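You operate a simulated robot arm through the tools that you are given. There is no shell and no other tool. Be economical: measure what you need, move in short steps, check, and stop when the job is done.

The job below is to be done with a simulated robot arm. You get a single attempt, and the scene is never put back.

TASK
Tidy up at the worktop over the drawers. At the end: the yellow plum is in the orange bowl; the brown shaker (marked "CINNAMON") from the worktop over the drawers is on the top of the white drawer unit; the pink tub is on the top of the white drawer unit; whatever was shut is shut again. Leave all else as you found it, and nothing knocked over (what rides in a drawer may roll over).

The check looks at the end state, three seconds after you hand in, the way a careful person would. Anything else that was tipped, shoved, dropped, spilled or broken makes it a failure.

THE ROBOT
A 6-joint arm with a two-finger parallel gripper, fixed in place. Base frame: the origin is at the foot of the arm, x ahead of it, y to its left, z up; the work surface is at about z = 0.91. Units: m, degrees, N and s.
With the tool pointing down near the work surface it reaches from about 0.36 to 0.76 m from the base axis. Its first joint turns from -66.0 to 66.0 degrees. Payload 2.45 kg.
The tool frame sits at the grasp point between the pads (the TCP): z along the fingers, y along the line on which they close. The tips reach 0.024 m beyond it. The gripper opens to 0.068 m. The fingers are 0.017 m wide and 0.01 m thick; the gripper's body (0.04 by 0.07 m) begins 0.041 m behind the TCP.
Orientation is that of the tool frame in the base frame, as a unit quaternion [w, x, y, z]. With the fingers straight down and closing along the base's y, the tool's x points along the base's -x, its y along +y and its z along -z.

THE INTERFACE
- The arm moves only by the tool play_rows. Its argument "deltas" is a list of rows, each a list of 7 numbers: the shift along the tool's x, y, z in units of 100 mm (1.0 is 100 mm), then the turn, a rotation vector about the tool's x, y, z in units of 90 degrees (1.0 is 90 degrees), then the gripper command, from -1 (shut) to 1 (fully open), values between in proportion. In form: [[tx, ty, tz, wx, wy, wz, claw], ...]. A call has 1 to 12 rows; each row is the pose to reach, as a shift and turn from the pose commanded when the call began, along the tool's axes at that moment. A call with a number of a shift or a turn outside -1 to 1 is refused whole. Each row takes 0.2 s and may step no farther than 0.05 m and 8.6 degrees from the row before; otherwise, or with a gripper value out of range, the whole call is refused. A pose out of reach is approached as far as the arm can. The call stops where the force on the tool passes 40 N (or 10 N more than at its start, if that is more) or the arm is blocked; 0.2 s more then pass. The fingers move at their own pace (about 0.108 m/s each) and stop on an object; they squeeze with about 40 N. The grip force told is the motor's: it shows also when the fingers shut on nothing. Time passes only in rows, and 0.2 s behind the last, so rows that repeat a pose let the fingers close. The reply holds the time, the measured pose of the TCP, the force on the tool along the base axes, the opening and the grip force, in the units named above and with some noise.
- Cameras (640 x 400 px; columns grow to the right, rows downward): "scene" is fixed at [0.182, 0.4357, 1.4589]; the picture's right is [-0.52, -0.85, 0.00], its down [-0.53, 0.33, -0.78] and it looks along [0.67, -0.41, -0.62] (base axes); focal length 246 px, centre (320, 200). "wrist" rides on the gripper at [0.084, 0.011, -0.075] in the tool frame; the picture's right is [-0.13, 0.99, 0.00], its down [-0.60, -0.08, -0.79] and it looks along [-0.79, -0.10, 0.61] (tool axes); focal length 251 px, centre (320, 200). There is no depth. A picture from a camera that has moved, and an enlarged one, comes with that camera's place and axes in the base frame and with its lens.
- snapshot(camera): a new picture of that camera. It takes no simulated time.
- inspect(camera, box): a new picture of the part [left, top, right, bottom] of that camera's present view, enlarged. It takes no simulated time.
- close_job(): hands the job in; it is judged then, once.

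Go step by step. Nothing tells you positions but the pictures and the camera data: compare them with the known pose of the tool, close in by small moves and look again before you grip or let go. The budget is 120 turns and 64 pictures, counting those below and the enlarged ones. Unless the task says otherwise, let go and move clear before handing in, and close with one line.

The tools are called after ">>>" as name(argument=value, ...) on one line, values as JSON. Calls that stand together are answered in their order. play_rows: Moves the arm, as the interface text tells. Its arguments: {"type":"object","properties":{"deltas":{"type":"array","items":{"type":"array","items":{"type":"number"}}}},"required":["deltas"]} The other tools are called the same way: snapshot (camera) takes a picture; inspect (camera, box) takes an enlarged picture of a part of a camera's view; close_job () hands the job in.

At the start:

```text
time: 0.0
tool_pos: [0.4628, 0.0044, 1.2636]
ee_rot: [0.0, 0.0, 1.0, 0.001]
force: [-0.1, -0.8, 0.6]
width: 0.0679
grip_force: 0.0
```

scene: 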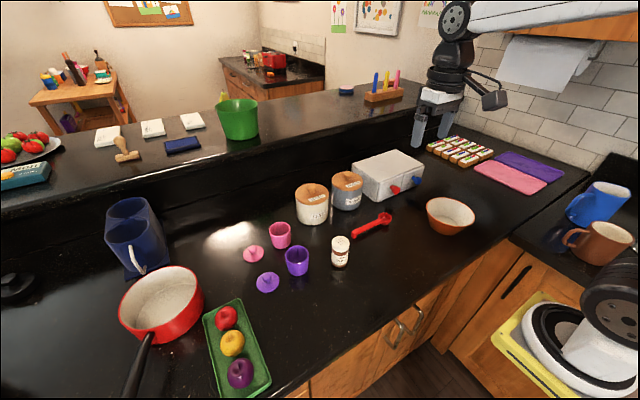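
wrist: 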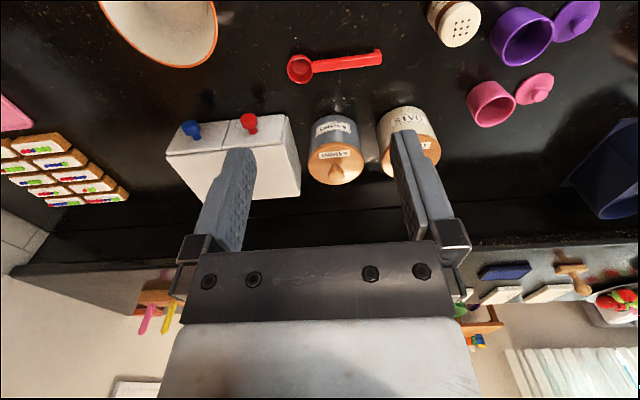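

I see a worktop with a white two-knob drawer unit, an orange bowl, tubs, a shaker and a fruit tray. I'll look closer at each before moving.

>>> inspect(camera="scene", box=[230, 130, 430, 300])

>>> inspect(camera="scene", box=[100, 240, 300, 400])

>>> inspect(camera="wrist", box=[160, 0, 640, 240])

```text
2.35 times, centred on (330, 215) of scene
camera zoom: at [0.182, 0.4357, 1.4589], right [-0.52, -0.85, 0.0], down [-0.53, 0.33, -0.78], along [0.67, -0.41, -0.62], focal length 580 px, centre (296, 165)
```

zoom: 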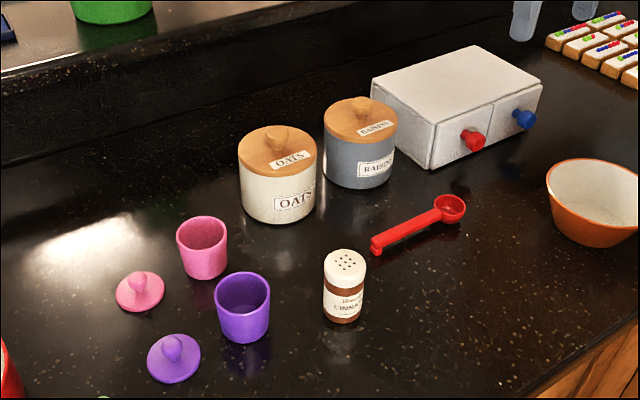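

```text
2.50 times, centred on (200, 320) of scene
camera zoom: at [0.182, 0.4357, 1.4589], right [-0.52, -0.85, 0.0], down [-0.53, 0.33, -0.78], along [0.67, -0.41, -0.62], focal length 616 px, centre (620, -100)
```

zoom: 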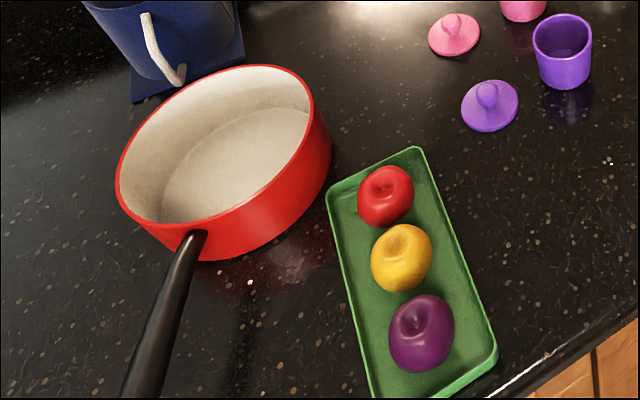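

```text
1.33 times, centred on (400, 120) of wrist
camera zoom: at [0.3797, 0.0165, 1.3382], right [0.13, 0.99, 0.0], down [0.6, -0.08, 0.79], along [0.79, -0.1, -0.61], focal length 335 px, centre (213, 307)
```

zoom: 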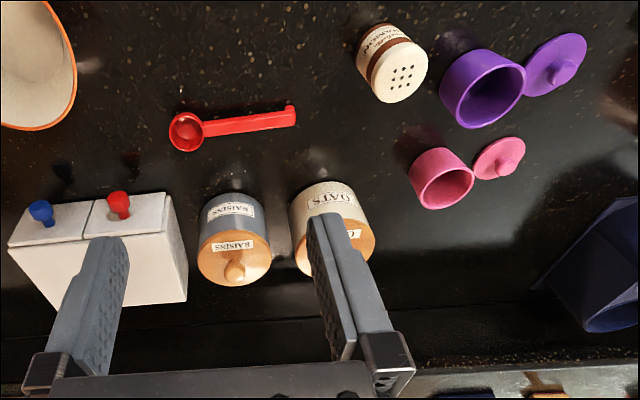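

The shaker stands near (0.513, 0.171) with its top at z≈0.995. The pink tub is near (0.657, 0.274), the drawer unit top spans x 0.66–0.80, y −0.31…−0.085, z≈1.0, and the yellow plum is near (0.444, 0.475). I'll go above the shaker first.

>>> play_rows(deltas=[[-0.17, 0.28, 0.27, 0, 0, 0, 1], [-0.34, 0.56, 0.54, 0, 0, 0, 1], [-0.5, 0.83, 0.8, 0, 0, 0, 1]])

>>> play_rows(deltas=[[0, 0.28, 0.27, 0, 0, 0, 1], [0, 0.56, 0.54, 0, 0, 0, 1], [0, 0.83, 0.8, 0, 0, 0, 1]])

>>> snapshot(camera="wrist")

>>> snapshot(camera="scene")

```text
time: 0.8
tool_pos: [0.5144, 0.0891, 1.1816]
ee_rot: [0.0, 0.0, 1.0, 0.0]
force: [0.0, -0.5, 1.1]
width: 0.068
grip_force: 0.1
```

```text
time: 1.6
tool_pos: [0.5154, 0.1702, 1.1032]
ee_rot: [0.001, 0.0, 1.0, 0.0]
force: [-0.2, 0.2, 0.0]
width: 0.0678
grip_force: 0.1
```

```text
58 pictures are left
camera wrist: at [0.431, 0.182, 1.1774], right [0.13, 0.99, 0.0], down [0.6, -0.08, 0.79], along [0.79, -0.1, -0.61], focal length 251 px, centre (320, 200)
```

wrist: 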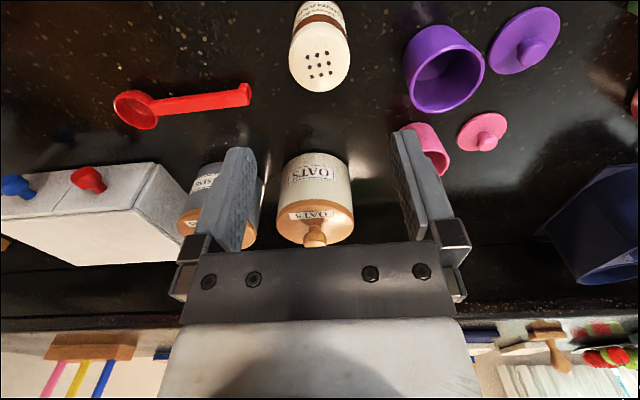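

```text
57 pictures are left
```

scene: 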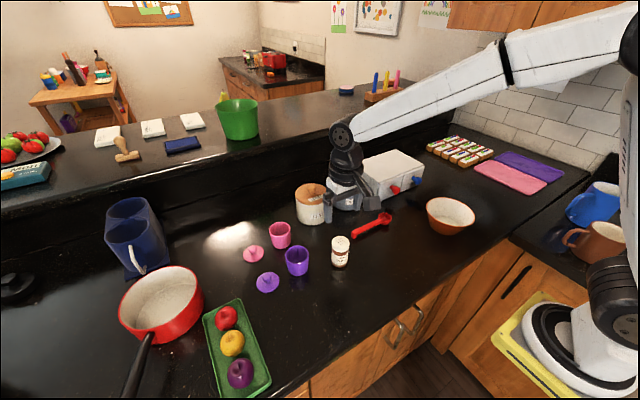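

The wrist view confirms the shaker at about (0.512, 0.172). I'll descend over it.

>>> play_rows(deltas=[[0.03, 0.02, 0.3, 0, 0, 0, 1], [0.03, 0.02, 0.55, 0, 0, 0, 1], [0.03, 0.02, 0.8, 0, 0, 0, 1]])

>>> snapshot(camera="wrist")

>>> inspect(camera="scene", box=[270, 150, 430, 290])

```text
time: 2.4
tool_pos: [0.5108, 0.1742, 1.0212]
ee_rot: [0.0, 0.0, 1.0, 0.0]
force: [0.2, -0.6, -0.1]
width: 0.0677
grip_force: 0.0
```

```text
56 pictures are left
camera wrist: at [0.4269, 0.1848, 1.0975], right [0.13, 0.99, 0.0], down [0.6, -0.08, 0.79], along [0.79, -0.1, -0.61], focal length 251 px, centre (320, 200)
```

wrist: 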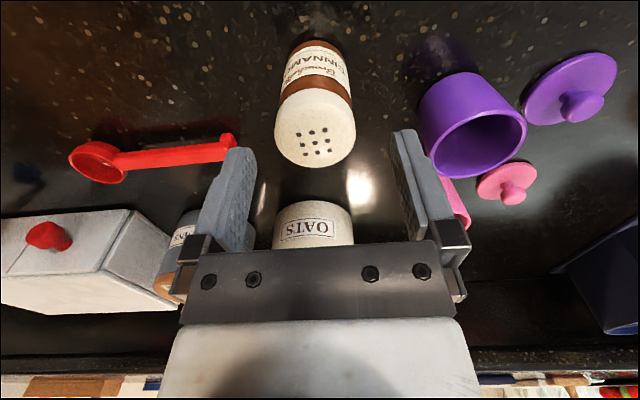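

```text
2.86 times, centred on (350, 220) of scene
camera zoom: at [0.182, 0.4357, 1.4589], right [-0.52, -0.85, 0.0], down [-0.53, 0.33, -0.78], along [0.67, -0.41, -0.62], focal length 704 px, centre (234, 143)
```

zoom: 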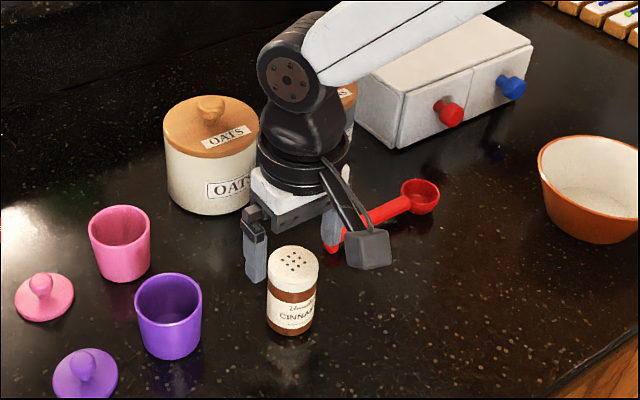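

Fingers straddle the shaker. I'll go down to grip height and close.

>>> play_rows(deltas=[[0, -0.02, 0.28, 0, 0, 0, 1], [0, -0.02, 0.53, 0, 0, 0, 1], [0, -0.02, 0.53, 0, 0, 0, -1], [0, -0.02, 0.53, 0, 0, 0, -1], [0, -0.02, 0.53, 0, 0, 0, -1]])

>>> inspect(camera="scene", box=[270, 150, 430, 290])

```text
time: 3.6
tool_pos: [0.5108, 0.1716, 0.9705]
ee_rot: [0.001, 0.0, 1.0, 0.0]
force: [1.3, 0.4, 0.4]
width: 0.0438
grip_force: 39.4
```

```text
2.86 times, centred on (350, 220) of scene
camera zoom: at [0.182, 0.4357, 1.4589], right [-0.52, -0.85, 0.0], down [-0.53, 0.33, -0.78], along [0.67, -0.41, -0.62], focal length 704 px, centre (234, 143)
```

zoom: 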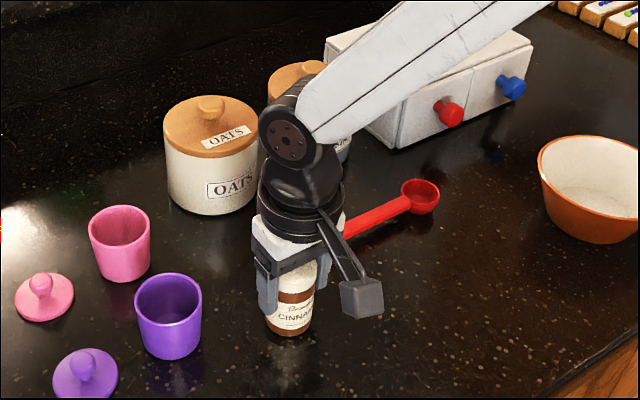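

Grip is firm at 44 mm. I'll lift it and carry it toward the drawer unit.

>>> play_rows(deltas=[[0, 0, -0.3, 0, 0, 0, -1], [0, 0, -0.65, 0, 0, 0, -1], [0, 0, -1, 0, 0, 0, -1]])

>>> play_rows(deltas=[[0, -0.3, -0.3, 0, 0, 0, -1], [0, -0.65, -0.6, 0, 0, 0, -1], [0, -1, -0.8, 0, 0, 0, -1]])

>>> play_rows(deltas=[[-0.2, -0.35, 0, 0, 0, 0, -1], [-0.4, -0.7, 0, 0, 0, 0, -1], [-0.6, -1, 0, 0, 0, 0, -1]])

>>> play_rows(deltas=[[-0.2, -0.35, 0, 0, 0, 0, -1], [-0.4, -0.7, 0, 0, 0, 0, -1], [-0.6, -1, 0, 0, 0, 0, -1]])

>>> play_rows(deltas=[[-0.2, -0.35, 0, 0, 0, 0, -1], [-0.4, -0.7, 0, 0, 0, 0, -1], [-0.6, -1, 0, 0, 0, 0, -1]])

>>> snapshot(camera="wrist")

>>> snapshot(camera="scene")

```text
time: 4.4
tool_pos: [0.5115, 0.1725, 1.0703]
ee_rot: [0.0, 0.0, 1.0, 0.0]
force: [0.4, -0.9, -1.1]
width: 0.0436
grip_force: 40.2
```

```text
time: 5.2
tool_pos: [0.5115, 0.0714, 1.1529]
ee_rot: [0.0, 0.0, 1.0, 0.0]
force: [-0.1, -0.4, -0.6]
width: 0.0438
grip_force: 39.9
```

```text
time: 6.0
tool_pos: [0.5708, -0.0272, 1.1499]
ee_rot: [0.0, 0.0, 1.0, 0.001]
force: [-0.8, -0.2, -0.2]
width: 0.0437
grip_force: 39.9
```

```text
time: 6.8
tool_pos: [0.6311, -0.1298, 1.1509]
ee_rot: [0.0, 0.0, 1.0, 0.0]
force: [-0.2, -1.0, -1.2]
width: 0.0438
grip_force: 40.2
```

```text
time: 7.6
tool_pos: [0.692, -0.2315, 1.1498]
ee_rot: [-0.001, 0.0, 1.0, 0.0]
force: [0.3, -0.9, -0.4]
width: 0.0437
grip_force: 39.9
```

```text
53 pictures are left
camera wrist: at [0.6071, -0.2195, 1.2251], right [0.13, 0.99, 0.0], down [0.6, -0.08, 0.79], along [0.79, -0.1, -0.61], focal length 251 px, centre (320, 200)
```

wrist: 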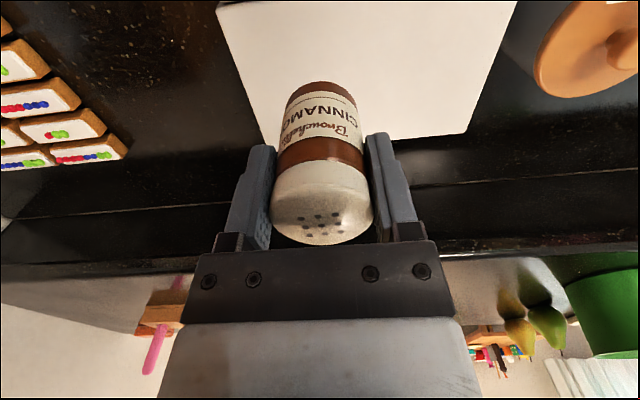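

```text
52 pictures are left
```

scene: 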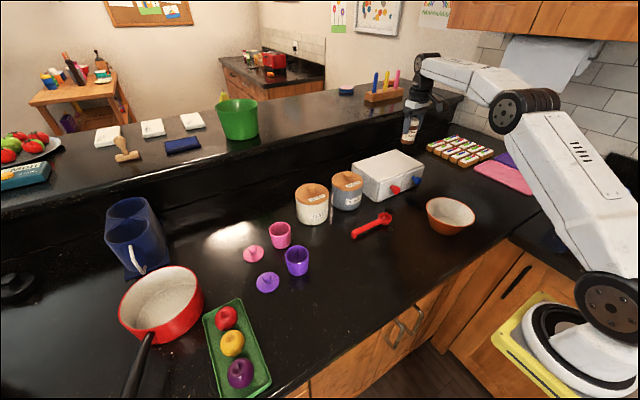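

The unit's top is confirmed by the wrist view (x 0.66–0.80, y −0.31…−0.08). I'll align at (0.705, −0.255) and lower to just above the surface.

>>> play_rows(deltas=[[-0.13, -0.24, 0, 0, 0, 0, -1], [-0.13, -0.24, 0.3, 0, 0, 0, -1], [-0.13, -0.24, 0.6, 0, 0, 0, -1], [-0.13, -0.24, 0.77, 0, 0, 0, -1]])

>>> inspect(camera="scene", box=[340, 80, 480, 220])

```text
time: 8.6
tool_pos: [0.7055, -0.2522, 1.0728]
ee_rot: [0.0, 0.0, 1.0, 0.001]
force: [0.3, -0.1, -0.7]
width: 0.0437
grip_force: 39.3
out of reach, approached as far as the arm can: row 1
```

```text
2.86 times, centred on (410, 150) of scene
camera zoom: at [0.182, 0.4357, 1.4589], right [-0.52, -0.85, 0.0], down [-0.53, 0.33, -0.78], along [0.67, -0.41, -0.62], focal length 704 px, centre (63, 343)
```

zoom: 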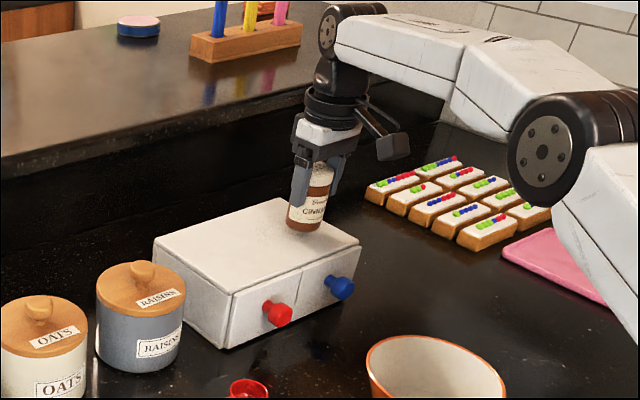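

The shaker hovers about a centimetre above the unit. I'll creep down until contact.

>>> play_rows(deltas=[[0, 0, 0.05, 0, 0, 0, -1], [0, 0, 0.09, 0, 0, 0, -1], [0, 0, 0.11, 0, 0, 0, -1]])

>>> inspect(camera="scene", box=[340, 80, 480, 220])

```text
time: 9.4
tool_pos: [0.7044, -0.2529, 1.0633]
ee_rot: [-0.001, 0.0, 1.0, -0.001]
force: [0.1, 0.2, -1.3]
width: 0.0438
grip_force: 40.3
```

```text
2.86 times, centred on (410, 150) of scene
camera zoom: at [0.182, 0.4357, 1.4589], right [-0.52, -0.85, 0.0], down [-0.53, 0.33, -0.78], along [0.67, -0.41, -0.62], focal length 704 px, centre (63, 343)
```

zoom: 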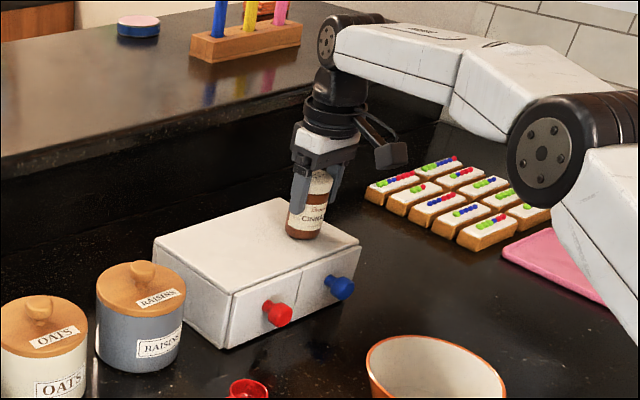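

>>> play_rows(deltas=[[0, 0, 0.02, 0, 0, 0, -1], [0, 0, 0.04, 0, 0, 0, -1], [0, 0, 0.06, 0, 0, 0, -1]])

```text
time: 10.2
tool_pos: [0.7046, -0.2531, 1.0597]
ee_rot: [0.001, 0.0, 1.0, -0.001]
force: [-3.0, 2.2, 10.3]
width: 0.0438
grip_force: 40.2
```

Contact felt, so I'll ease the pressure, release and rise.

>>> play_rows(deltas=[[0, 0, -0.025, 0, 0, 0, -1], [0, 0, -0.025, 0, 0, 0, 0.8], [0, 0, -0.025, 0, 0, 0, 0.8], [0, 0, -0.3, 0, 0, 0, 0.8], [0, 0, -0.65, 0, 0, 0, 0.8], [0, 0, -1, 0, 0, 0, 0.8]])

>>> inspect(camera="scene", box=[340, 80, 480, 220])

```text
time: 11.6
tool_pos: [0.6968, -0.2484, 1.1533]
ee_rot: [0.0, 0.0, 1.0, 0.0]
force: [-0.3, -0.1, -0.4]
width: 0.0611
grip_force: 0.0
out of reach, approached as far as the arm can: row 6
```

```text
2.86 times, centred on (410, 150) of scene
camera zoom: at [0.182, 0.4357, 1.4589], right [-0.52, -0.85, 0.0], down [-0.53, 0.33, -0.78], along [0.67, -0.41, -0.62], focal length 704 px, centre (63, 343)
```

zoom: 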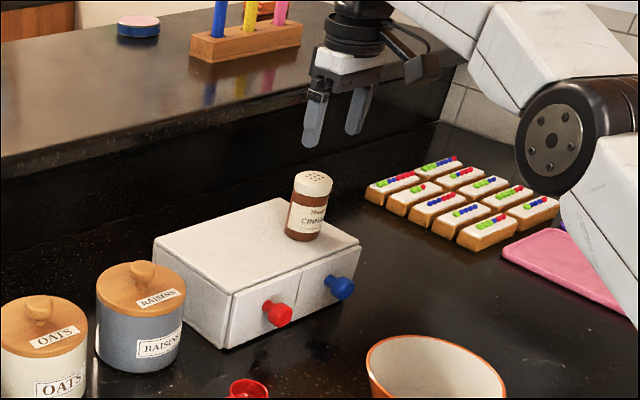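

The shaker stands upright on the unit. Next, the pink tub.

>>> play_rows(deltas=[[0.15, 0.35, 0, 0, 0, 0, 1], [0.3, 0.7, 0, 0, 0, 0, 1], [0.4, 1, 0, 0, 0, 0, 1]])

>>> play_rows(deltas=[[0, 0.35, 0, 0, 0, 0, 1], [0, 0.7, 0, 0, 0, 0, 1], [0, 1, 0, 0, 0, 0, 1]])

>>> play_rows(deltas=[[0, 0.35, 0, 0, 0, 0, 1], [0, 0.7, 0, 0, 0, 0, 1], [0, 1, 0, 0, 0, 0, 1]])

>>> play_rows(deltas=[[0, 0.35, 0, 0, 0, 0, 1], [0, 0.7, 0, 0, 0, 0, 1], [0, 1, 0, 0, 0, 0, 1]])

>>> play_rows(deltas=[[0, 0.35, 0, 0, 0, 0, 1], [0, 0.7, 0, 0, 0, 0, 1], [0, 1, 0, 0, 0, 0, 1]])

>>> snapshot(camera="wrist")

```text
time: 12.4
tool_pos: [0.6563, -0.1499, 1.1543]
ee_rot: [-0.001, 0.0, 1.0, 0.0]
force: [0.3, 0.4, -0.2]
width: 0.0679
grip_force: 0.2
```

```text
time: 13.2
tool_pos: [0.6571, -0.0495, 1.1547]
ee_rot: [0.0, 0.0, 1.0, 0.0]
force: [-0.1, -0.5, -0.2]
width: 0.0675
grip_force: 0.1
```

```text
time: 14.0
tool_pos: [0.6553, 0.0491, 1.1547]
ee_rot: [0.0, 0.001, 1.0, 0.0]
force: [0.4, 0.1, -0.5]
width: 0.0682
grip_force: 0.2
```

```text
time: 14.8
tool_pos: [0.6585, 0.1494, 1.1547]
ee_rot: [0.0, 0.001, 1.0, 0.0]
force: [0.2, -0.3, -0.6]
width: 0.0681
grip_force: 0.1
```

```text
time: 15.6
tool_pos: [0.6569, 0.2478, 1.1547]
ee_rot: [0.0, 0.0, 1.0, 0.0]
force: [-0.8, 0.1, -0.9]
width: 0.068
grip_force: 0.1
```

```text
48 pictures are left
camera wrist: at [0.5733, 0.2599, 1.2294], right [0.13, 0.99, 0.0], down [0.6, -0.08, 0.79], along [0.79, -0.1, -0.61], focal length 251 px, centre (320, 200)
```

wrist: 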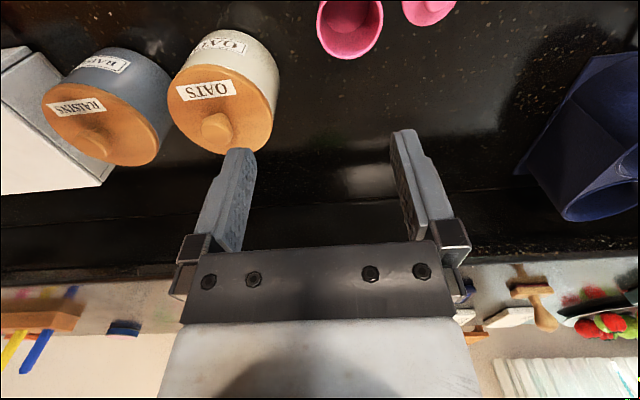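

The tub reads at (0.657, 0.276). I'll centre over it and go down to just above the rim.

>>> play_rows(deltas=[[0, 0.28, 0, 0, 0, 0, 1], [0, 0.28, 0.35, 0, 0, 0, 1], [0, 0.28, 0.7, 0, 0, 0, 1], [0, 0.28, 1, 0, 0, 0, 1]])

>>> play_rows(deltas=[[0, 0, 0.2, 0, 0, 0, 1], [0, 0, 0.3, 0, 0, 0, 1]])

>>> snapshot(camera="wrist")

>>> inspect(camera="scene", box=[220, 150, 360, 290])

```text
time: 16.6
tool_pos: [0.6569, 0.278, 1.0536]
ee_rot: [-0.001, 0.001, 1.0, -0.001]
force: [0.0, 0.4, -0.7]
width: 0.0679
grip_force: 0.0
```

```text
time: 17.2
tool_pos: [0.656, 0.2772, 1.0242]
ee_rot: [0.0, 0.0, 1.0, 0.0]
force: [0.2, -0.2, 0.7]
width: 0.068
grip_force: 0.1
```

```text
47 pictures are left
camera wrist: at [0.5715, 0.2899, 1.0988], right [0.13, 0.99, 0.0], down [0.6, -0.08, 0.79], along [0.79, -0.1, -0.61], focal length 251 px, centre (320, 200)
```

wrist: 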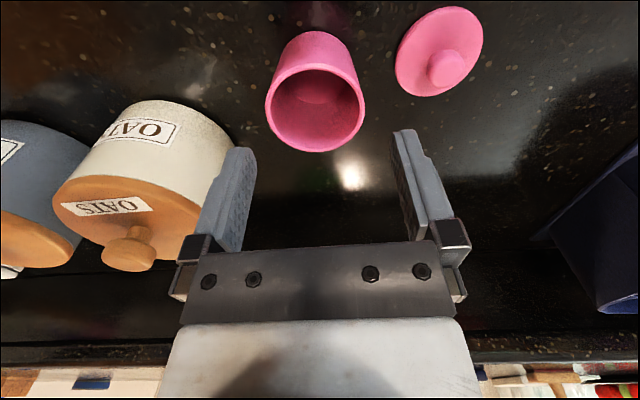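

```text
2.86 times, centred on (290, 220) of scene
camera zoom: at [0.182, 0.4357, 1.4589], right [-0.52, -0.85, 0.0], down [-0.53, 0.33, -0.78], along [0.67, -0.41, -0.62], focal length 704 px, centre (406, 143)
```

zoom: 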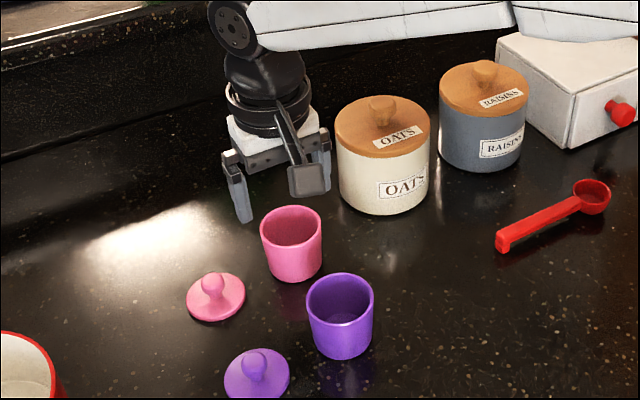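

Tub is centred between the fingers in y, with room for the wrist camera above the purple tub. I'll descend around it.

>>> play_rows(deltas=[[0, -0.01, 0.2, 0, 0, 0, 1], [0, -0.01, 0.35, 0, 0, 0, 1], [0, -0.01, 0.45, 0, 0, 0, 1]])

>>> inspect(camera="scene", box=[220, 150, 360, 290])

>>> snapshot(camera="wrist")

```text
time: 18.0
tool_pos: [0.6562, 0.2767, 0.9793]
ee_rot: [0.0, 0.0, 1.0, -0.001]
force: [-0.4, 0.2, -0.3]
width: 0.0682
grip_force: 0.1
```

```text
2.86 times, centred on (290, 220) of scene
camera zoom: at [0.182, 0.4357, 1.4589], right [-0.52, -0.85, 0.0], down [-0.53, 0.33, -0.78], along [0.67, -0.41, -0.62], focal length 704 px, centre (406, 143)
```

zoom: 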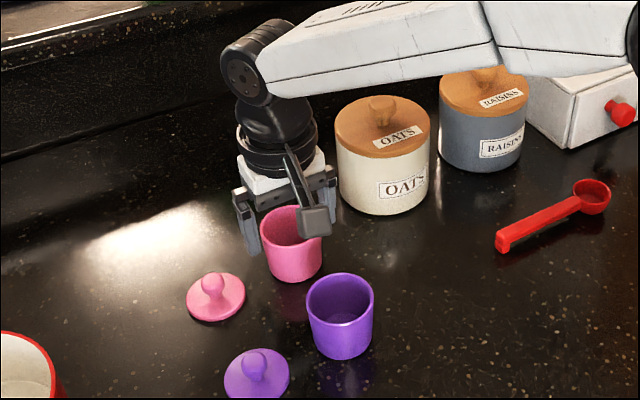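

```text
44 pictures are left
camera wrist: at [0.572, 0.2877, 1.0536], right [0.13, 0.99, 0.0], down [0.6, -0.08, 0.79], along [0.79, -0.1, -0.61], focal length 251 px, centre (320, 200)
```

wrist: 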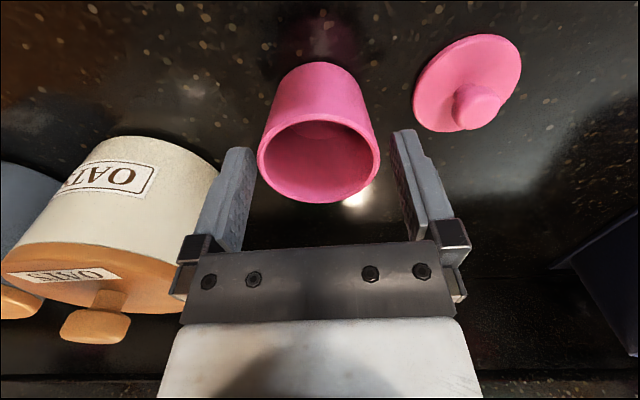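

Alignment is good in both views. I'll go down to grip height and close.

>>> play_rows(deltas=[[0.02, 0, 0.15, 0, 0, 0, 1], [0.02, 0, 0.26, 0, 0, 0, 1], [0.02, 0, 0.26, 0, 0, 0, -1], [0.02, 0, 0.26, 0, 0, 0, -1], [0.02, 0, 0.26, 0, 0, 0, -1]])

>>> inspect(camera="scene", box=[220, 150, 360, 290])

```text
time: 19.2
tool_pos: [0.6541, 0.2763, 0.9542]
ee_rot: [0.0, 0.0, 1.0, 0.0]
force: [-0.4, 0.6, 2.7]
width: 0.0587
grip_force: 40.0
```

```text
2.86 times, centred on (290, 220) of scene
camera zoom: at [0.1819, 0.4357, 1.4589], right [-0.52, -0.85, 0.0], down [-0.53, 0.33, -0.78], along [0.67, -0.41, -0.62], focal length 704 px, centre (406, 143)
```

zoom: 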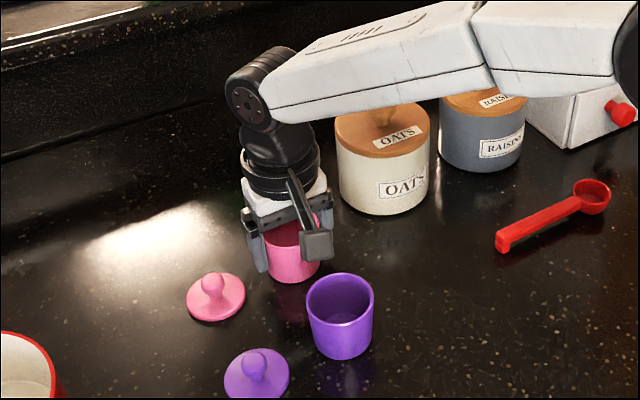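

Tub gripped at 59 mm. I'll lift it and carry it to the unit.

>>> play_rows(deltas=[[0, 0, -0.3, 0, 0, 0, -1], [0, 0, -0.65, 0, 0, 0, -1], [0, 0, -1, 0, 0, 0, -1]])

>>> play_rows(deltas=[[0, -0.2, -0.4, 0, 0, 0, -1], [0, -0.5, -0.7, 0, 0, 0, -1], [0, -0.9, -0.8, 0, 0, 0, -1]])

>>> play_rows(deltas=[[0, -0.35, 0, 0, 0, 0, -1], [0, -0.7, 0, 0, 0, 0, -1], [0, -1, 0, 0, 0, 0, -1]])

>>> play_rows(deltas=[[-0.1, -0.35, 0, 0, 0, 0, -1], [-0.2, -0.7, 0, 0, 0, 0, -1], [-0.25, -1, 0, 0, 0, 0, -1]])

>>> play_rows(deltas=[[-0.1, -0.35, 0, 0, 0, 0, -1], [-0.2, -0.7, 0, 0, 0, 0, -1], [-0.23, -1, 0, 0, 0, 0, -1]])

>>> snapshot(camera="wrist")

```text
time: 20.0
tool_pos: [0.6542, 0.2763, 1.052]
ee_rot: [0.0, 0.0, 1.0, 0.0]
force: [0.2, 0.4, -0.8]
width: 0.0585
grip_force: 40.3
```

```text
time: 20.8
tool_pos: [0.6538, 0.1863, 1.1317]
ee_rot: [0.0, 0.0, 1.0, 0.001]
force: [0.9, -0.3, -1.0]
width: 0.0587
grip_force: 40.2
```

```text
time: 21.6
tool_pos: [0.6543, 0.0867, 1.1346]
ee_rot: [0.001, 0.0, 1.0, 0.0]
force: [0.4, 0.3, -0.6]
width: 0.0587
grip_force: 39.4
```

```text
time: 22.4
tool_pos: [0.6796, -0.0129, 1.1355]
ee_rot: [0.0, 0.0, 1.0, 0.0]
force: [-0.6, -0.3, -0.1]
width: 0.0586
grip_force: 39.9
```

```text
time: 23.2
tool_pos: [0.7018, -0.1138, 1.1316]
ee_rot: [0.0, 0.001, 1.0, 0.0]
force: [0.7, -0.4, -0.8]
width: 0.0586
grip_force: 40.5
```

```text
42 pictures are left
camera wrist: at [0.618, -0.1028, 1.2071], right [0.13, 0.99, 0.0], down [0.6, -0.08, 0.79], along [0.79, -0.1, -0.61], focal length 251 px, centre (320, 200)
```

wrist: 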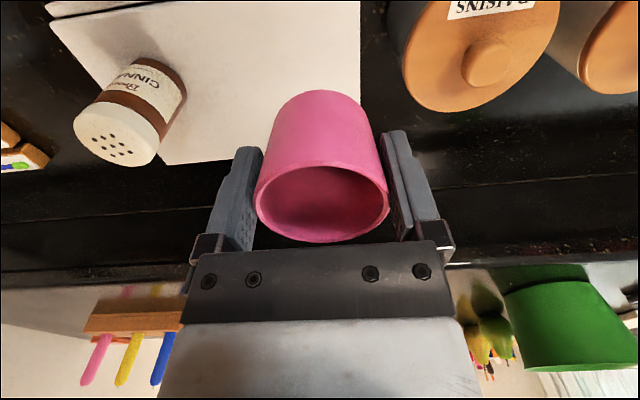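

The unit's near side edge is at y≈−0.08, so I'll put the tub at y≈−0.145, clear of the shaker, and lower it.

>>> play_rows(deltas=[[0, -0.31, 0, 0, 0, 0, -1], [0, -0.31, 0.35, 0, 0, 0, -1], [0, -0.31, 0.65, 0, 0, 0, -1], [0, -0.31, 0.8, 0, 0, 0, -1]])

>>> inspect(camera="scene", box=[340, 80, 480, 220])

```text
time: 24.2
tool_pos: [0.7029, -0.1431, 1.0537]
ee_rot: [-0.001, -0.001, 1.0, 0.0]
force: [-0.4, -0.4, -0.6]
width: 0.0586
grip_force: 40.1
```

```text
2.86 times, centred on (410, 150) of scene
camera zoom: at [0.182, 0.4357, 1.4589], right [-0.52, -0.85, 0.0], down [-0.53, 0.33, -0.78], along [0.67, -0.41, -0.62], focal length 704 px, centre (63, 343)
```

zoom: 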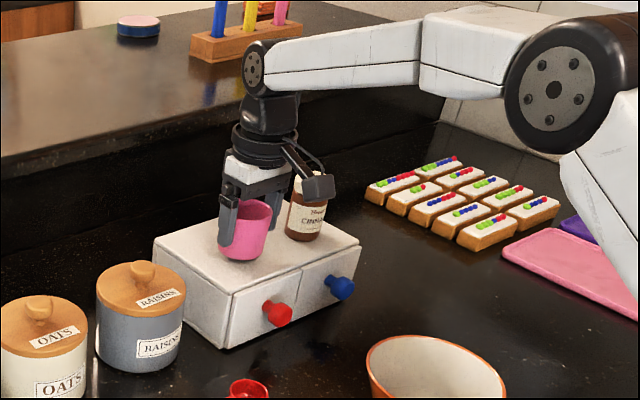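

>>> play_rows(deltas=[[0, 0, 0.04, 0, 0, 0, -1], [0, 0, 0.07, 0, 0, 0, -1], [0, 0, 0.09, 0, 0, 0, -1], [0, 0, 0.105, 0, 0, 0, -1]])

```text
time: 25.2
tool_pos: [0.703, -0.1433, 1.0407]
ee_rot: [0.0, 0.0, 1.0, 0.0]
force: [-0.1, -0.1, -0.9]
width: 0.0586
grip_force: 39.8
```

I feel no contact yet, so I'll keep creeping down.

>>> play_rows(deltas=[[0, 0, 0.02, 0, 0, 0, -1], [0, 0, 0.035, 0, 0, 0, -1]])

>>> inspect(camera="scene", box=[370, 110, 450, 190])

```text
time: 25.8
tool_pos: [0.7038, -0.1431, 1.0411]
ee_rot: [0.003, 0.0, 1.0, 0.0]
force: [-4.9, 0.0, 18.6]
width: 0.0587
grip_force: 40.2
```

```text
5.00 times, centred on (410, 150) of scene
camera zoom: at [0.1814, 0.4358, 1.4589], right [-0.52, -0.85, 0.0], down [-0.53, 0.33, -0.78], along [0.67, -0.41, -0.62], focal length 1232 px, centre (-130, 450)
```

zoom: 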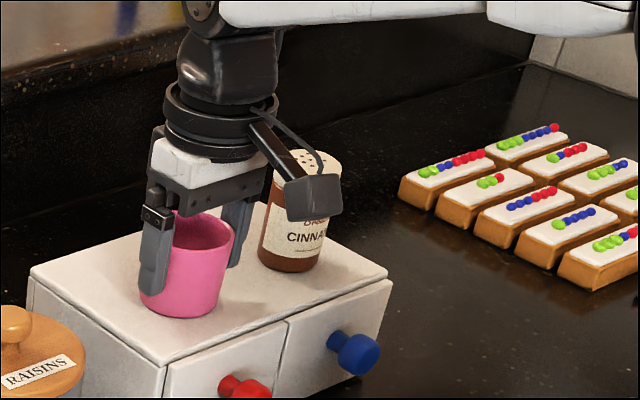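

Contact. I'll ease up, release and rise straight.

>>> play_rows(deltas=[[0, 0, -0.03, 0, 0, 0, -1], [0, 0, -0.03, 0, 0, 0, 1], [0, 0, -0.03, 0, 0, 0, 1], [0, 0, -0.3, 0, 0, 0, 1], [0, 0, -0.65, 0, 0, 0, 1], [0, 0, -1, 0, 0, 0, 1]])

>>> snapshot(camera="scene")

```text
time: 27.2
tool_pos: [0.7014, -0.146, 1.1411]
ee_rot: [0.0, 0.001, 1.0, 0.0]
force: [0.2, -1.0, -0.4]
width: 0.0681
grip_force: 0.0
```

```text
39 pictures are left
```

scene: 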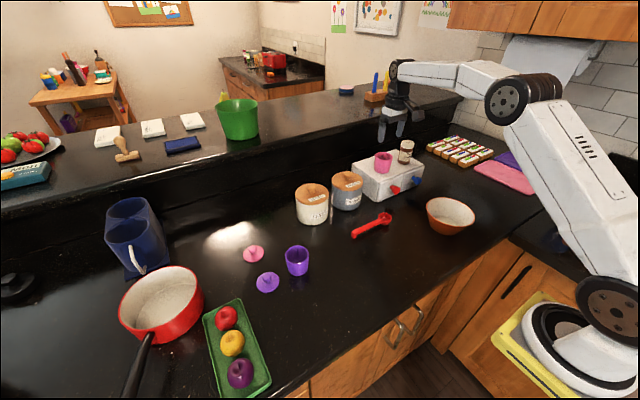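

Both items stand on the unit. Now I'll travel to the yellow plum.

>>> play_rows(deltas=[[0.3, 0.3, 0, 0, 0, 0, 1], [0.6, 0.6, 0, 0, 0, 0, 1], [0.8, 0.85, -0.1, 0, 0, 0, 1], [0.9, 1, -0.1, 0, 0, 0, 1]])

>>> play_rows(deltas=[[0.3, 0.3, 0, 0, 0, 0, 1], [0.6, 0.6, 0, 0, 0, 0, 1], [0.8, 0.85, 0, 0, 0, 0, 1], [0.9, 1, 0, 0, 0, 0, 1]])

>>> play_rows(deltas=[[0.3, 0.3, 0, 0, 0, 0, 1], [0.6, 0.6, 0, 0, 0, 0, 1], [0.7, 0.85, 0, 0, 0, 0, 1], [0.77, 1, 0, 0, 0, 0, 1]])

>>> play_rows(deltas=[[0, 0.4, 0, 0, 0, 0, 1], [0, 0.8, 0, 0, 0, 0, 1], [0, 1, 0, 0, 0, 0, 1]])

>>> play_rows(deltas=[[0, 0.4, 0, 0, 0, 0, 1], [0, 0.8, 0, 0, 0, 0, 1], [0, 1, 0, 0, 0, 0, 1]])

>>> play_rows(deltas=[[0, 0.4, 0, 0, 0, 0, 1], [0, 0.8, 0, 0, 0, 0, 1], [0, 1, 0, 0, 0, 0, 1]])

>>> snapshot(camera="wrist")

>>> snapshot(camera="scene")

```text
time: 28.2
tool_pos: [0.6113, -0.0439, 1.1487]
ee_rot: [0.0, 0.0, 1.0, 0.0]
force: [-1.1, 0.9, 0.5]
width: 0.0681
grip_force: 0.1
```

```text
time: 29.2
tool_pos: [0.521, 0.056, 1.1494]
ee_rot: [0.0, -0.001, 1.0, -0.001]
force: [0.3, -0.3, 0.8]
width: 0.0679
grip_force: 0.1
```

```text
time: 30.2
tool_pos: [0.4463, 0.156, 1.1485]
ee_rot: [0.0, -0.001, 1.0, 0.001]
force: [0.1, 0.1, 0.5]
width: 0.0677
grip_force: 0.0
```

```text
time: 31.0
tool_pos: [0.4447, 0.2554, 1.1496]
ee_rot: [0.0, 0.0, 1.0, 0.0]
force: [-1.0, 0.4, -1.0]
width: 0.0679
grip_force: 0.1
```

```text
time: 31.8
tool_pos: [0.4457, 0.3562, 1.1487]
ee_rot: [0.0, 0.0, 1.0, -0.001]
force: [0.3, -0.3, 0.7]
width: 0.0681
grip_force: 0.0
```

```text
time: 32.6
tool_pos: [0.4433, 0.456, 1.148]
ee_rot: [0.0, 0.0, 1.0, 0.0]
force: [-0.1, 0.3, 0.9]
width: 0.0681
grip_force: 0.0
```

```text
38 pictures are left
camera wrist: at [0.3599, 0.4669, 1.2233], right [0.13, 0.99, 0.0], down [0.6, -0.08, 0.79], along [0.79, -0.1, -0.61], focal length 251 px, centre (320, 200)
```

wrist: 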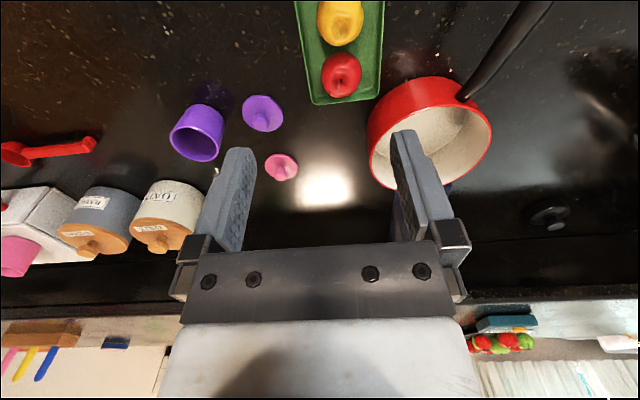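

```text
37 pictures are left
```

scene: 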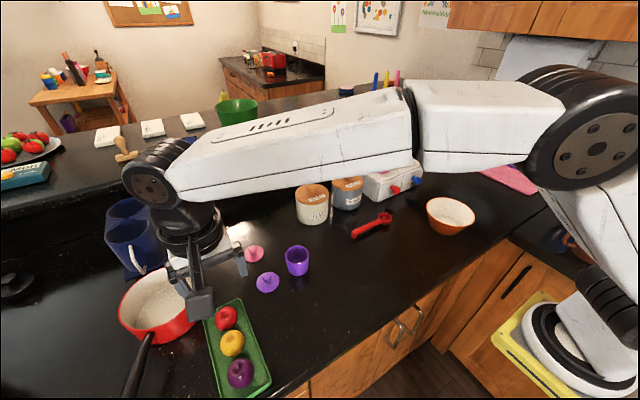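

The yellow plum reads at about (0.447, 0.475); tray inner width is tight, so I'll use a partial opening of ~56 mm. Moving over and down.

>>> play_rows(deltas=[[-0.03, 0.19, 0.2, 0, 0, 0, 0.65], [-0.03, 0.19, 0.6, 0, 0, 0, 0.65], [-0.03, 0.19, 1, 0, 0, 0, 0.65]])

>>> play_rows(deltas=[[0, 0, 0.2, 0, 0, 0, 0.65], [0, 0, 0.35, 0, 0, 0, 0.65]])

>>> snapshot(camera="wrist")

>>> inspect(camera="scene", box=[140, 240, 320, 400])

```text
time: 33.4
tool_pos: [0.4471, 0.4747, 1.0466]
ee_rot: [-0.001, 0.0, 1.0, 0.001]
force: [0.6, -0.3, -0.1]
width: 0.0562
grip_force: 0.1
```

```text
time: 34.0
tool_pos: [0.449, 0.4755, 1.013]
ee_rot: [0.0, 0.0, 1.0, 0.0]
force: [-0.6, -0.4, -0.1]
width: 0.0561
grip_force: 0.1
```

```text
36 pictures are left
camera wrist: at [0.3637, 0.4864, 1.0878], right [0.13, 0.99, 0.0], down [0.6, -0.08, 0.79], along [0.79, -0.1, -0.61], focal length 251 px, centre (320, 200)
```

wrist: 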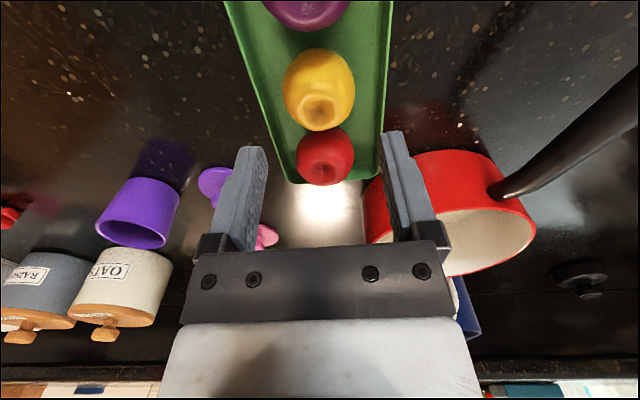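

```text
2.50 times, centred on (230, 320) of scene
camera zoom: at [0.182, 0.4357, 1.4589], right [-0.52, -0.85, 0.0], down [-0.53, 0.33, -0.78], along [0.67, -0.41, -0.62], focal length 616 px, centre (545, -100)
```

zoom: 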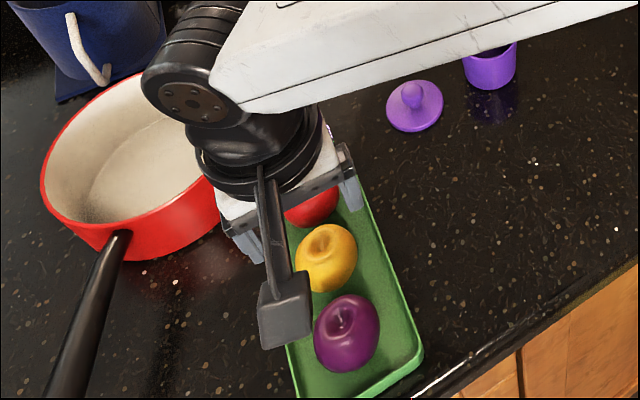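

Aligned over the plum at (0.449, 0.475). I'll descend in two steps, watching force, then check.

>>> play_rows(deltas=[[0, 0, 0.2, 0, 0, 0, 0.65], [0, 0, 0.4, 0, 0, 0, 0.65], [0, 0, 0.5, 0, 0, 0, 0.65]])

>>> snapshot(camera="wrist")

>>> inspect(camera="scene", box=[170, 270, 290, 400])

```text
time: 34.8
tool_pos: [0.4465, 0.4751, 0.9638]
ee_rot: [0.001, 0.0, 1.0, 0.0]
force: [-0.8, -0.5, -0.7]
width: 0.056
grip_force: 0.0
```

```text
34 pictures are left
camera wrist: at [0.3626, 0.4864, 1.0381], right [0.13, 0.99, 0.0], down [0.6, -0.08, 0.79], along [0.79, -0.1, -0.61], focal length 251 px, centre (320, 200)
```

wrist: 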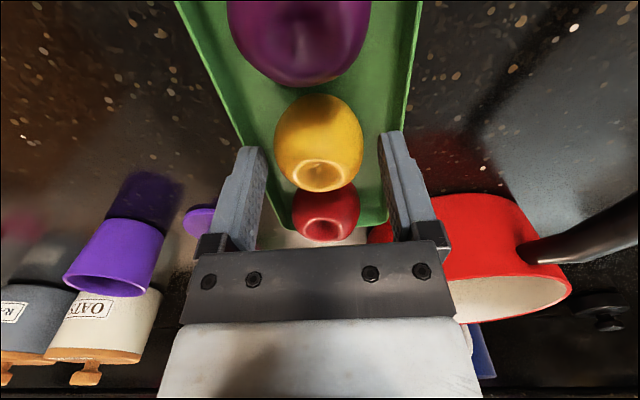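

```text
3.08 times, centred on (230, 335) of scene
camera zoom: at [0.182, 0.4357, 1.4589], right [-0.52, -0.85, 0.0], down [-0.53, 0.33, -0.78], along [0.67, -0.41, -0.62], focal length 758 px, centre (597, -215)
```

zoom: 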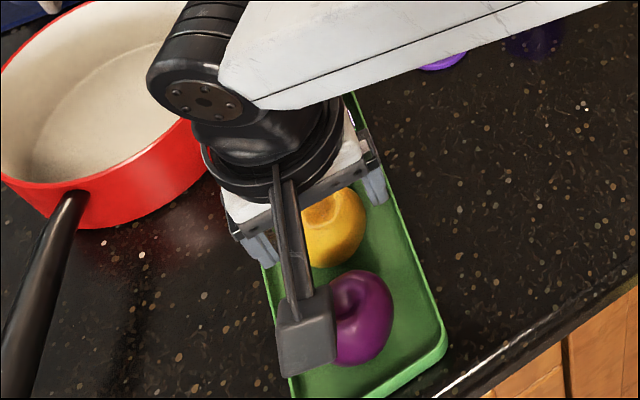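

Centred. Lowering the last bit and closing.

>>> play_rows(deltas=[[-0.01, 0, 0.08, 0, 0, 0, 0.65], [-0.01, 0, 0.15, 0, 0, 0, 0.65], [-0.01, 0, 0.15, 0, 0, 0, -1], [-0.01, 0, 0.15, 0, 0, 0, -1], [-0.01, 0, 0.15, 0, 0, 0, -1]])

>>> snapshot(camera="wrist")

```text
time: 36.0
tool_pos: [0.4486, 0.4749, 0.948]
ee_rot: [0.001, 0.0, 1.0, 0.0]
force: [0.5, 0.3, 0.7]
width: 0.0443
grip_force: 40.0
```

```text
32 pictures are left
camera wrist: at [0.3644, 0.4872, 1.0234], right [0.13, 0.99, 0.0], down [0.6, -0.08, 0.79], along [0.79, -0.1, -0.61], focal length 251 px, centre (320, 200)
```

wrist: 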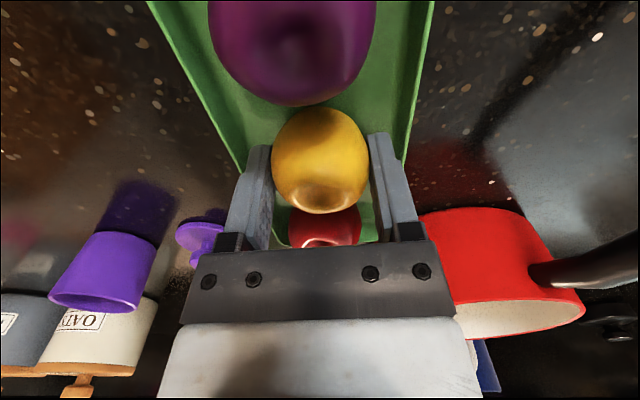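

Plum gripped at 44 mm. I'll lift straight up and check it holds.

>>> play_rows(deltas=[[0, 0, -0.2, 0, 0, 0, -1], [0, 0, -0.4, 0, 0, 0, -1], [0, 0, -0.7, 0, 0, 0, -1], [0, 0, -1, 0, 0, 0, -1]])

>>> play_rows(deltas=[[0, 0, -0.4, 0, 0, 0, -1], [0, 0, -0.8, 0, 0, 0, -1]])

>>> snapshot(camera="wrist")

```text
time: 37.0
tool_pos: [0.4487, 0.473, 1.0513]
ee_rot: [0.0, 0.001, 1.0, 0.0]
force: [0.5, 0.5, -0.9]
width: 0.0443
grip_force: 39.8
```

```text
time: 37.6
tool_pos: [0.451, 0.4756, 1.129]
ee_rot: [0.0, 0.0, 1.0, 0.0]
force: [-1.2, 0.6, -0.2]
width: 0.0443
grip_force: 39.9
```

```text
31 pictures are left
camera wrist: at [0.3653, 0.4872, 1.204], right [0.13, 0.99, 0.0], down [0.6, -0.08, 0.79], along [0.79, -0.1, -0.61], focal length 251 px, centre (320, 200)
```

wrist: 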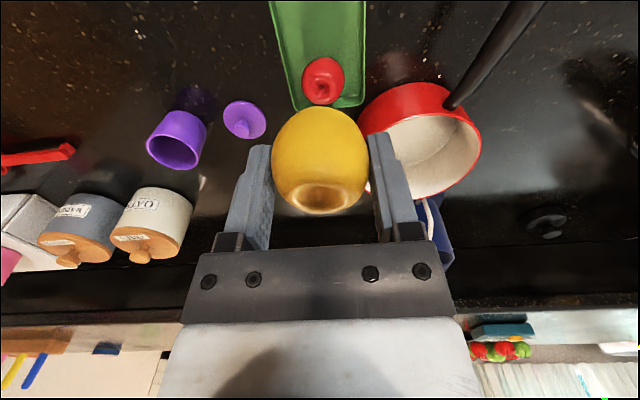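

The plum holds. I'll carry it across toward the orange bowl.

>>> play_rows(deltas=[[0, -0.4, 0, 0, 0, 0, -1], [0, -0.8, 0, 0, 0, 0, -1], [0, -1, 0, 0, 0, 0, -1]])

>>> play_rows(deltas=[[0, -0.4, 0, 0, 0, 0, -1], [0, -0.8, 0, 0, 0, 0, -1], [0, -1, 0, 0, 0, 0, -1]])

>>> play_rows(deltas=[[0, -0.4, 0, 0, 0, 0, -1], [0, -0.8, 0, 0, 0, 0, -1], [0, -1, 0, 0, 0, 0, -1]])

>>> play_rows(deltas=[[0, -0.4, 0, 0, 0, 0, -1], [0, -0.8, 0, 0, 0, 0, -1], [0, -1, 0, 0, 0, 0, -1]])

>>> play_rows(deltas=[[0, -0.4, 0, 0, 0, 0, -1], [0, -0.8, 0, 0, 0, 0, -1], [0, -1, 0, 0, 0, 0, -1]])

>>> play_rows(deltas=[[0, -0.4, 0, 0, 0, 0, -1], [0, -0.8, 0, 0, 0, 0, -1], [0, -1, 0, 0, 0, 0, -1]])

>>> play_rows(deltas=[[0, -0.4, 0, 0, 0, 0, -1], [0, -0.8, 0, 0, 0, 0, -1]])

>>> snapshot(camera="wrist")

>>> snapshot(camera="scene")

```text
time: 38.4
tool_pos: [0.4473, 0.3764, 1.1292]
ee_rot: [0.0, 0.0, 1.0, 0.0]
force: [-0.7, -0.4, -0.6]
width: 0.0444
grip_force: 40.1
```

```text
time: 39.2
tool_pos: [0.4486, 0.2727, 1.1295]
ee_rot: [0.0, 0.001, 1.0, -0.001]
force: [-0.7, 0.3, -0.3]
width: 0.0442
grip_force: 40.0
```

```text
time: 40.0
tool_pos: [0.4486, 0.1752, 1.1277]
ee_rot: [0.0, 0.0, 1.0, 0.0]
force: [0.6, -0.6, -0.7]
width: 0.0443
grip_force: 40.1
```

```text
time: 40.8
tool_pos: [0.4499, 0.0751, 1.1287]
ee_rot: [-0.001, -0.001, 1.0, 0.0]
force: [-0.5, -0.1, -1.2]
width: 0.0443
grip_force: 40.2
```

```text
time: 41.6
tool_pos: [0.4495, -0.0261, 1.1296]
ee_rot: [0.001, 0.0, 1.0, 0.001]
force: [0.3, -0.6, -0.2]
width: 0.0441
grip_force: 40.1
```

```text
time: 42.4
tool_pos: [0.4508, -0.125, 1.1297]
ee_rot: [0.0, 0.0, 1.0, 0.0]
force: [0.4, -0.1, -0.8]
width: 0.044
grip_force: 40.0
```

```text
time: 43.0
tool_pos: [0.4496, -0.203, 1.1292]
ee_rot: [0.0, 0.0, 1.0, 0.0]
force: [-0.2, -0.3, -0.4]
width: 0.0443
grip_force: 40.1
```

```text
30 pictures are left
camera wrist: at [0.3657, -0.1922, 1.2044], right [0.13, 0.99, 0.0], down [0.6, -0.08, 0.79], along [0.79, -0.1, -0.61], focal length 251 px, centre (320, 200)
```

wrist: 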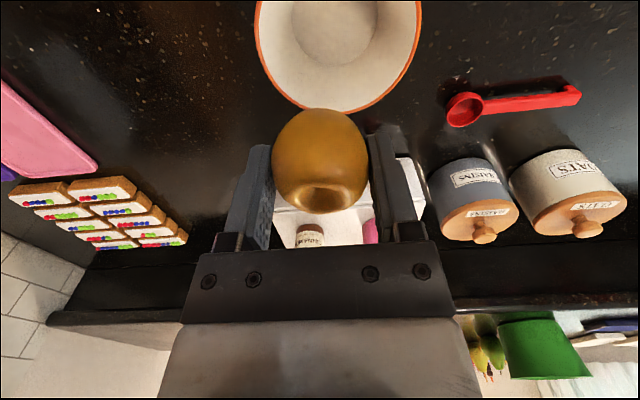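

```text
29 pictures are left
```

scene: 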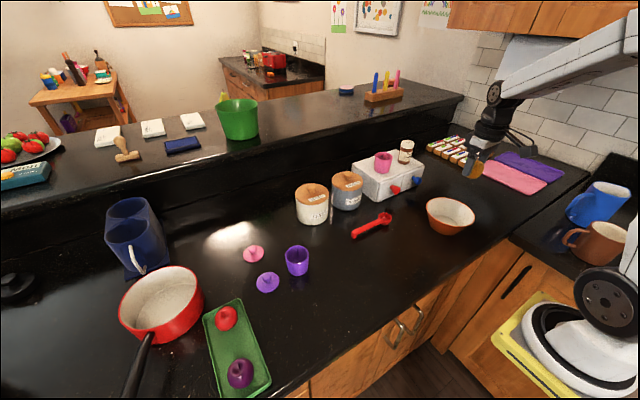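

From both views the bowl centre is about (0.455, −0.19), rim radius ~0.07. I'll shift over it and lower partway.

>>> play_rows(deltas=[[-0.06, 0.13, 0, 0, 0, 0, -1], [-0.06, 0.13, 0.35, 0, 0, 0, -1], [-0.06, 0.13, 0.7, 0, 0, 0, -1], [-0.06, 0.13, 0.95, 0, 0, 0, -1]])

>>> snapshot(camera="wrist")

>>> inspect(camera="scene", box=[370, 120, 530, 260])

```text
time: 44.0
tool_pos: [0.4556, -0.1923, 1.0351]
ee_rot: [0.001, -0.001, 1.0, 0.0]
force: [0.4, -0.2, -1.1]
width: 0.044
grip_force: 40.1
```

```text
28 pictures are left
camera wrist: at [0.3715, -0.1805, 1.1098], right [0.13, 0.99, 0.0], down [0.6, -0.08, 0.79], along [0.79, -0.1, -0.61], focal length 251 px, centre (320, 200)
```

wrist: 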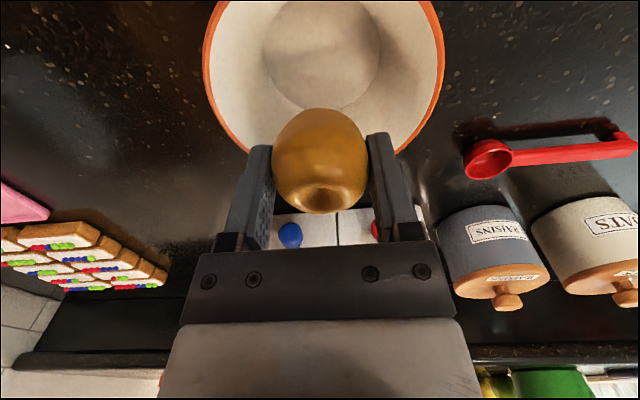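

```text
2.86 times, centred on (450, 190) of scene
camera zoom: at [0.182, 0.4357, 1.4589], right [-0.52, -0.85, 0.0], down [-0.53, 0.33, -0.78], along [0.67, -0.41, -0.62], focal length 704 px, centre (-51, 229)
```

zoom: 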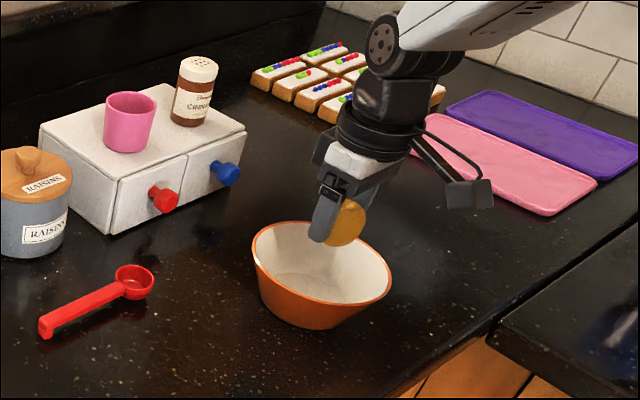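

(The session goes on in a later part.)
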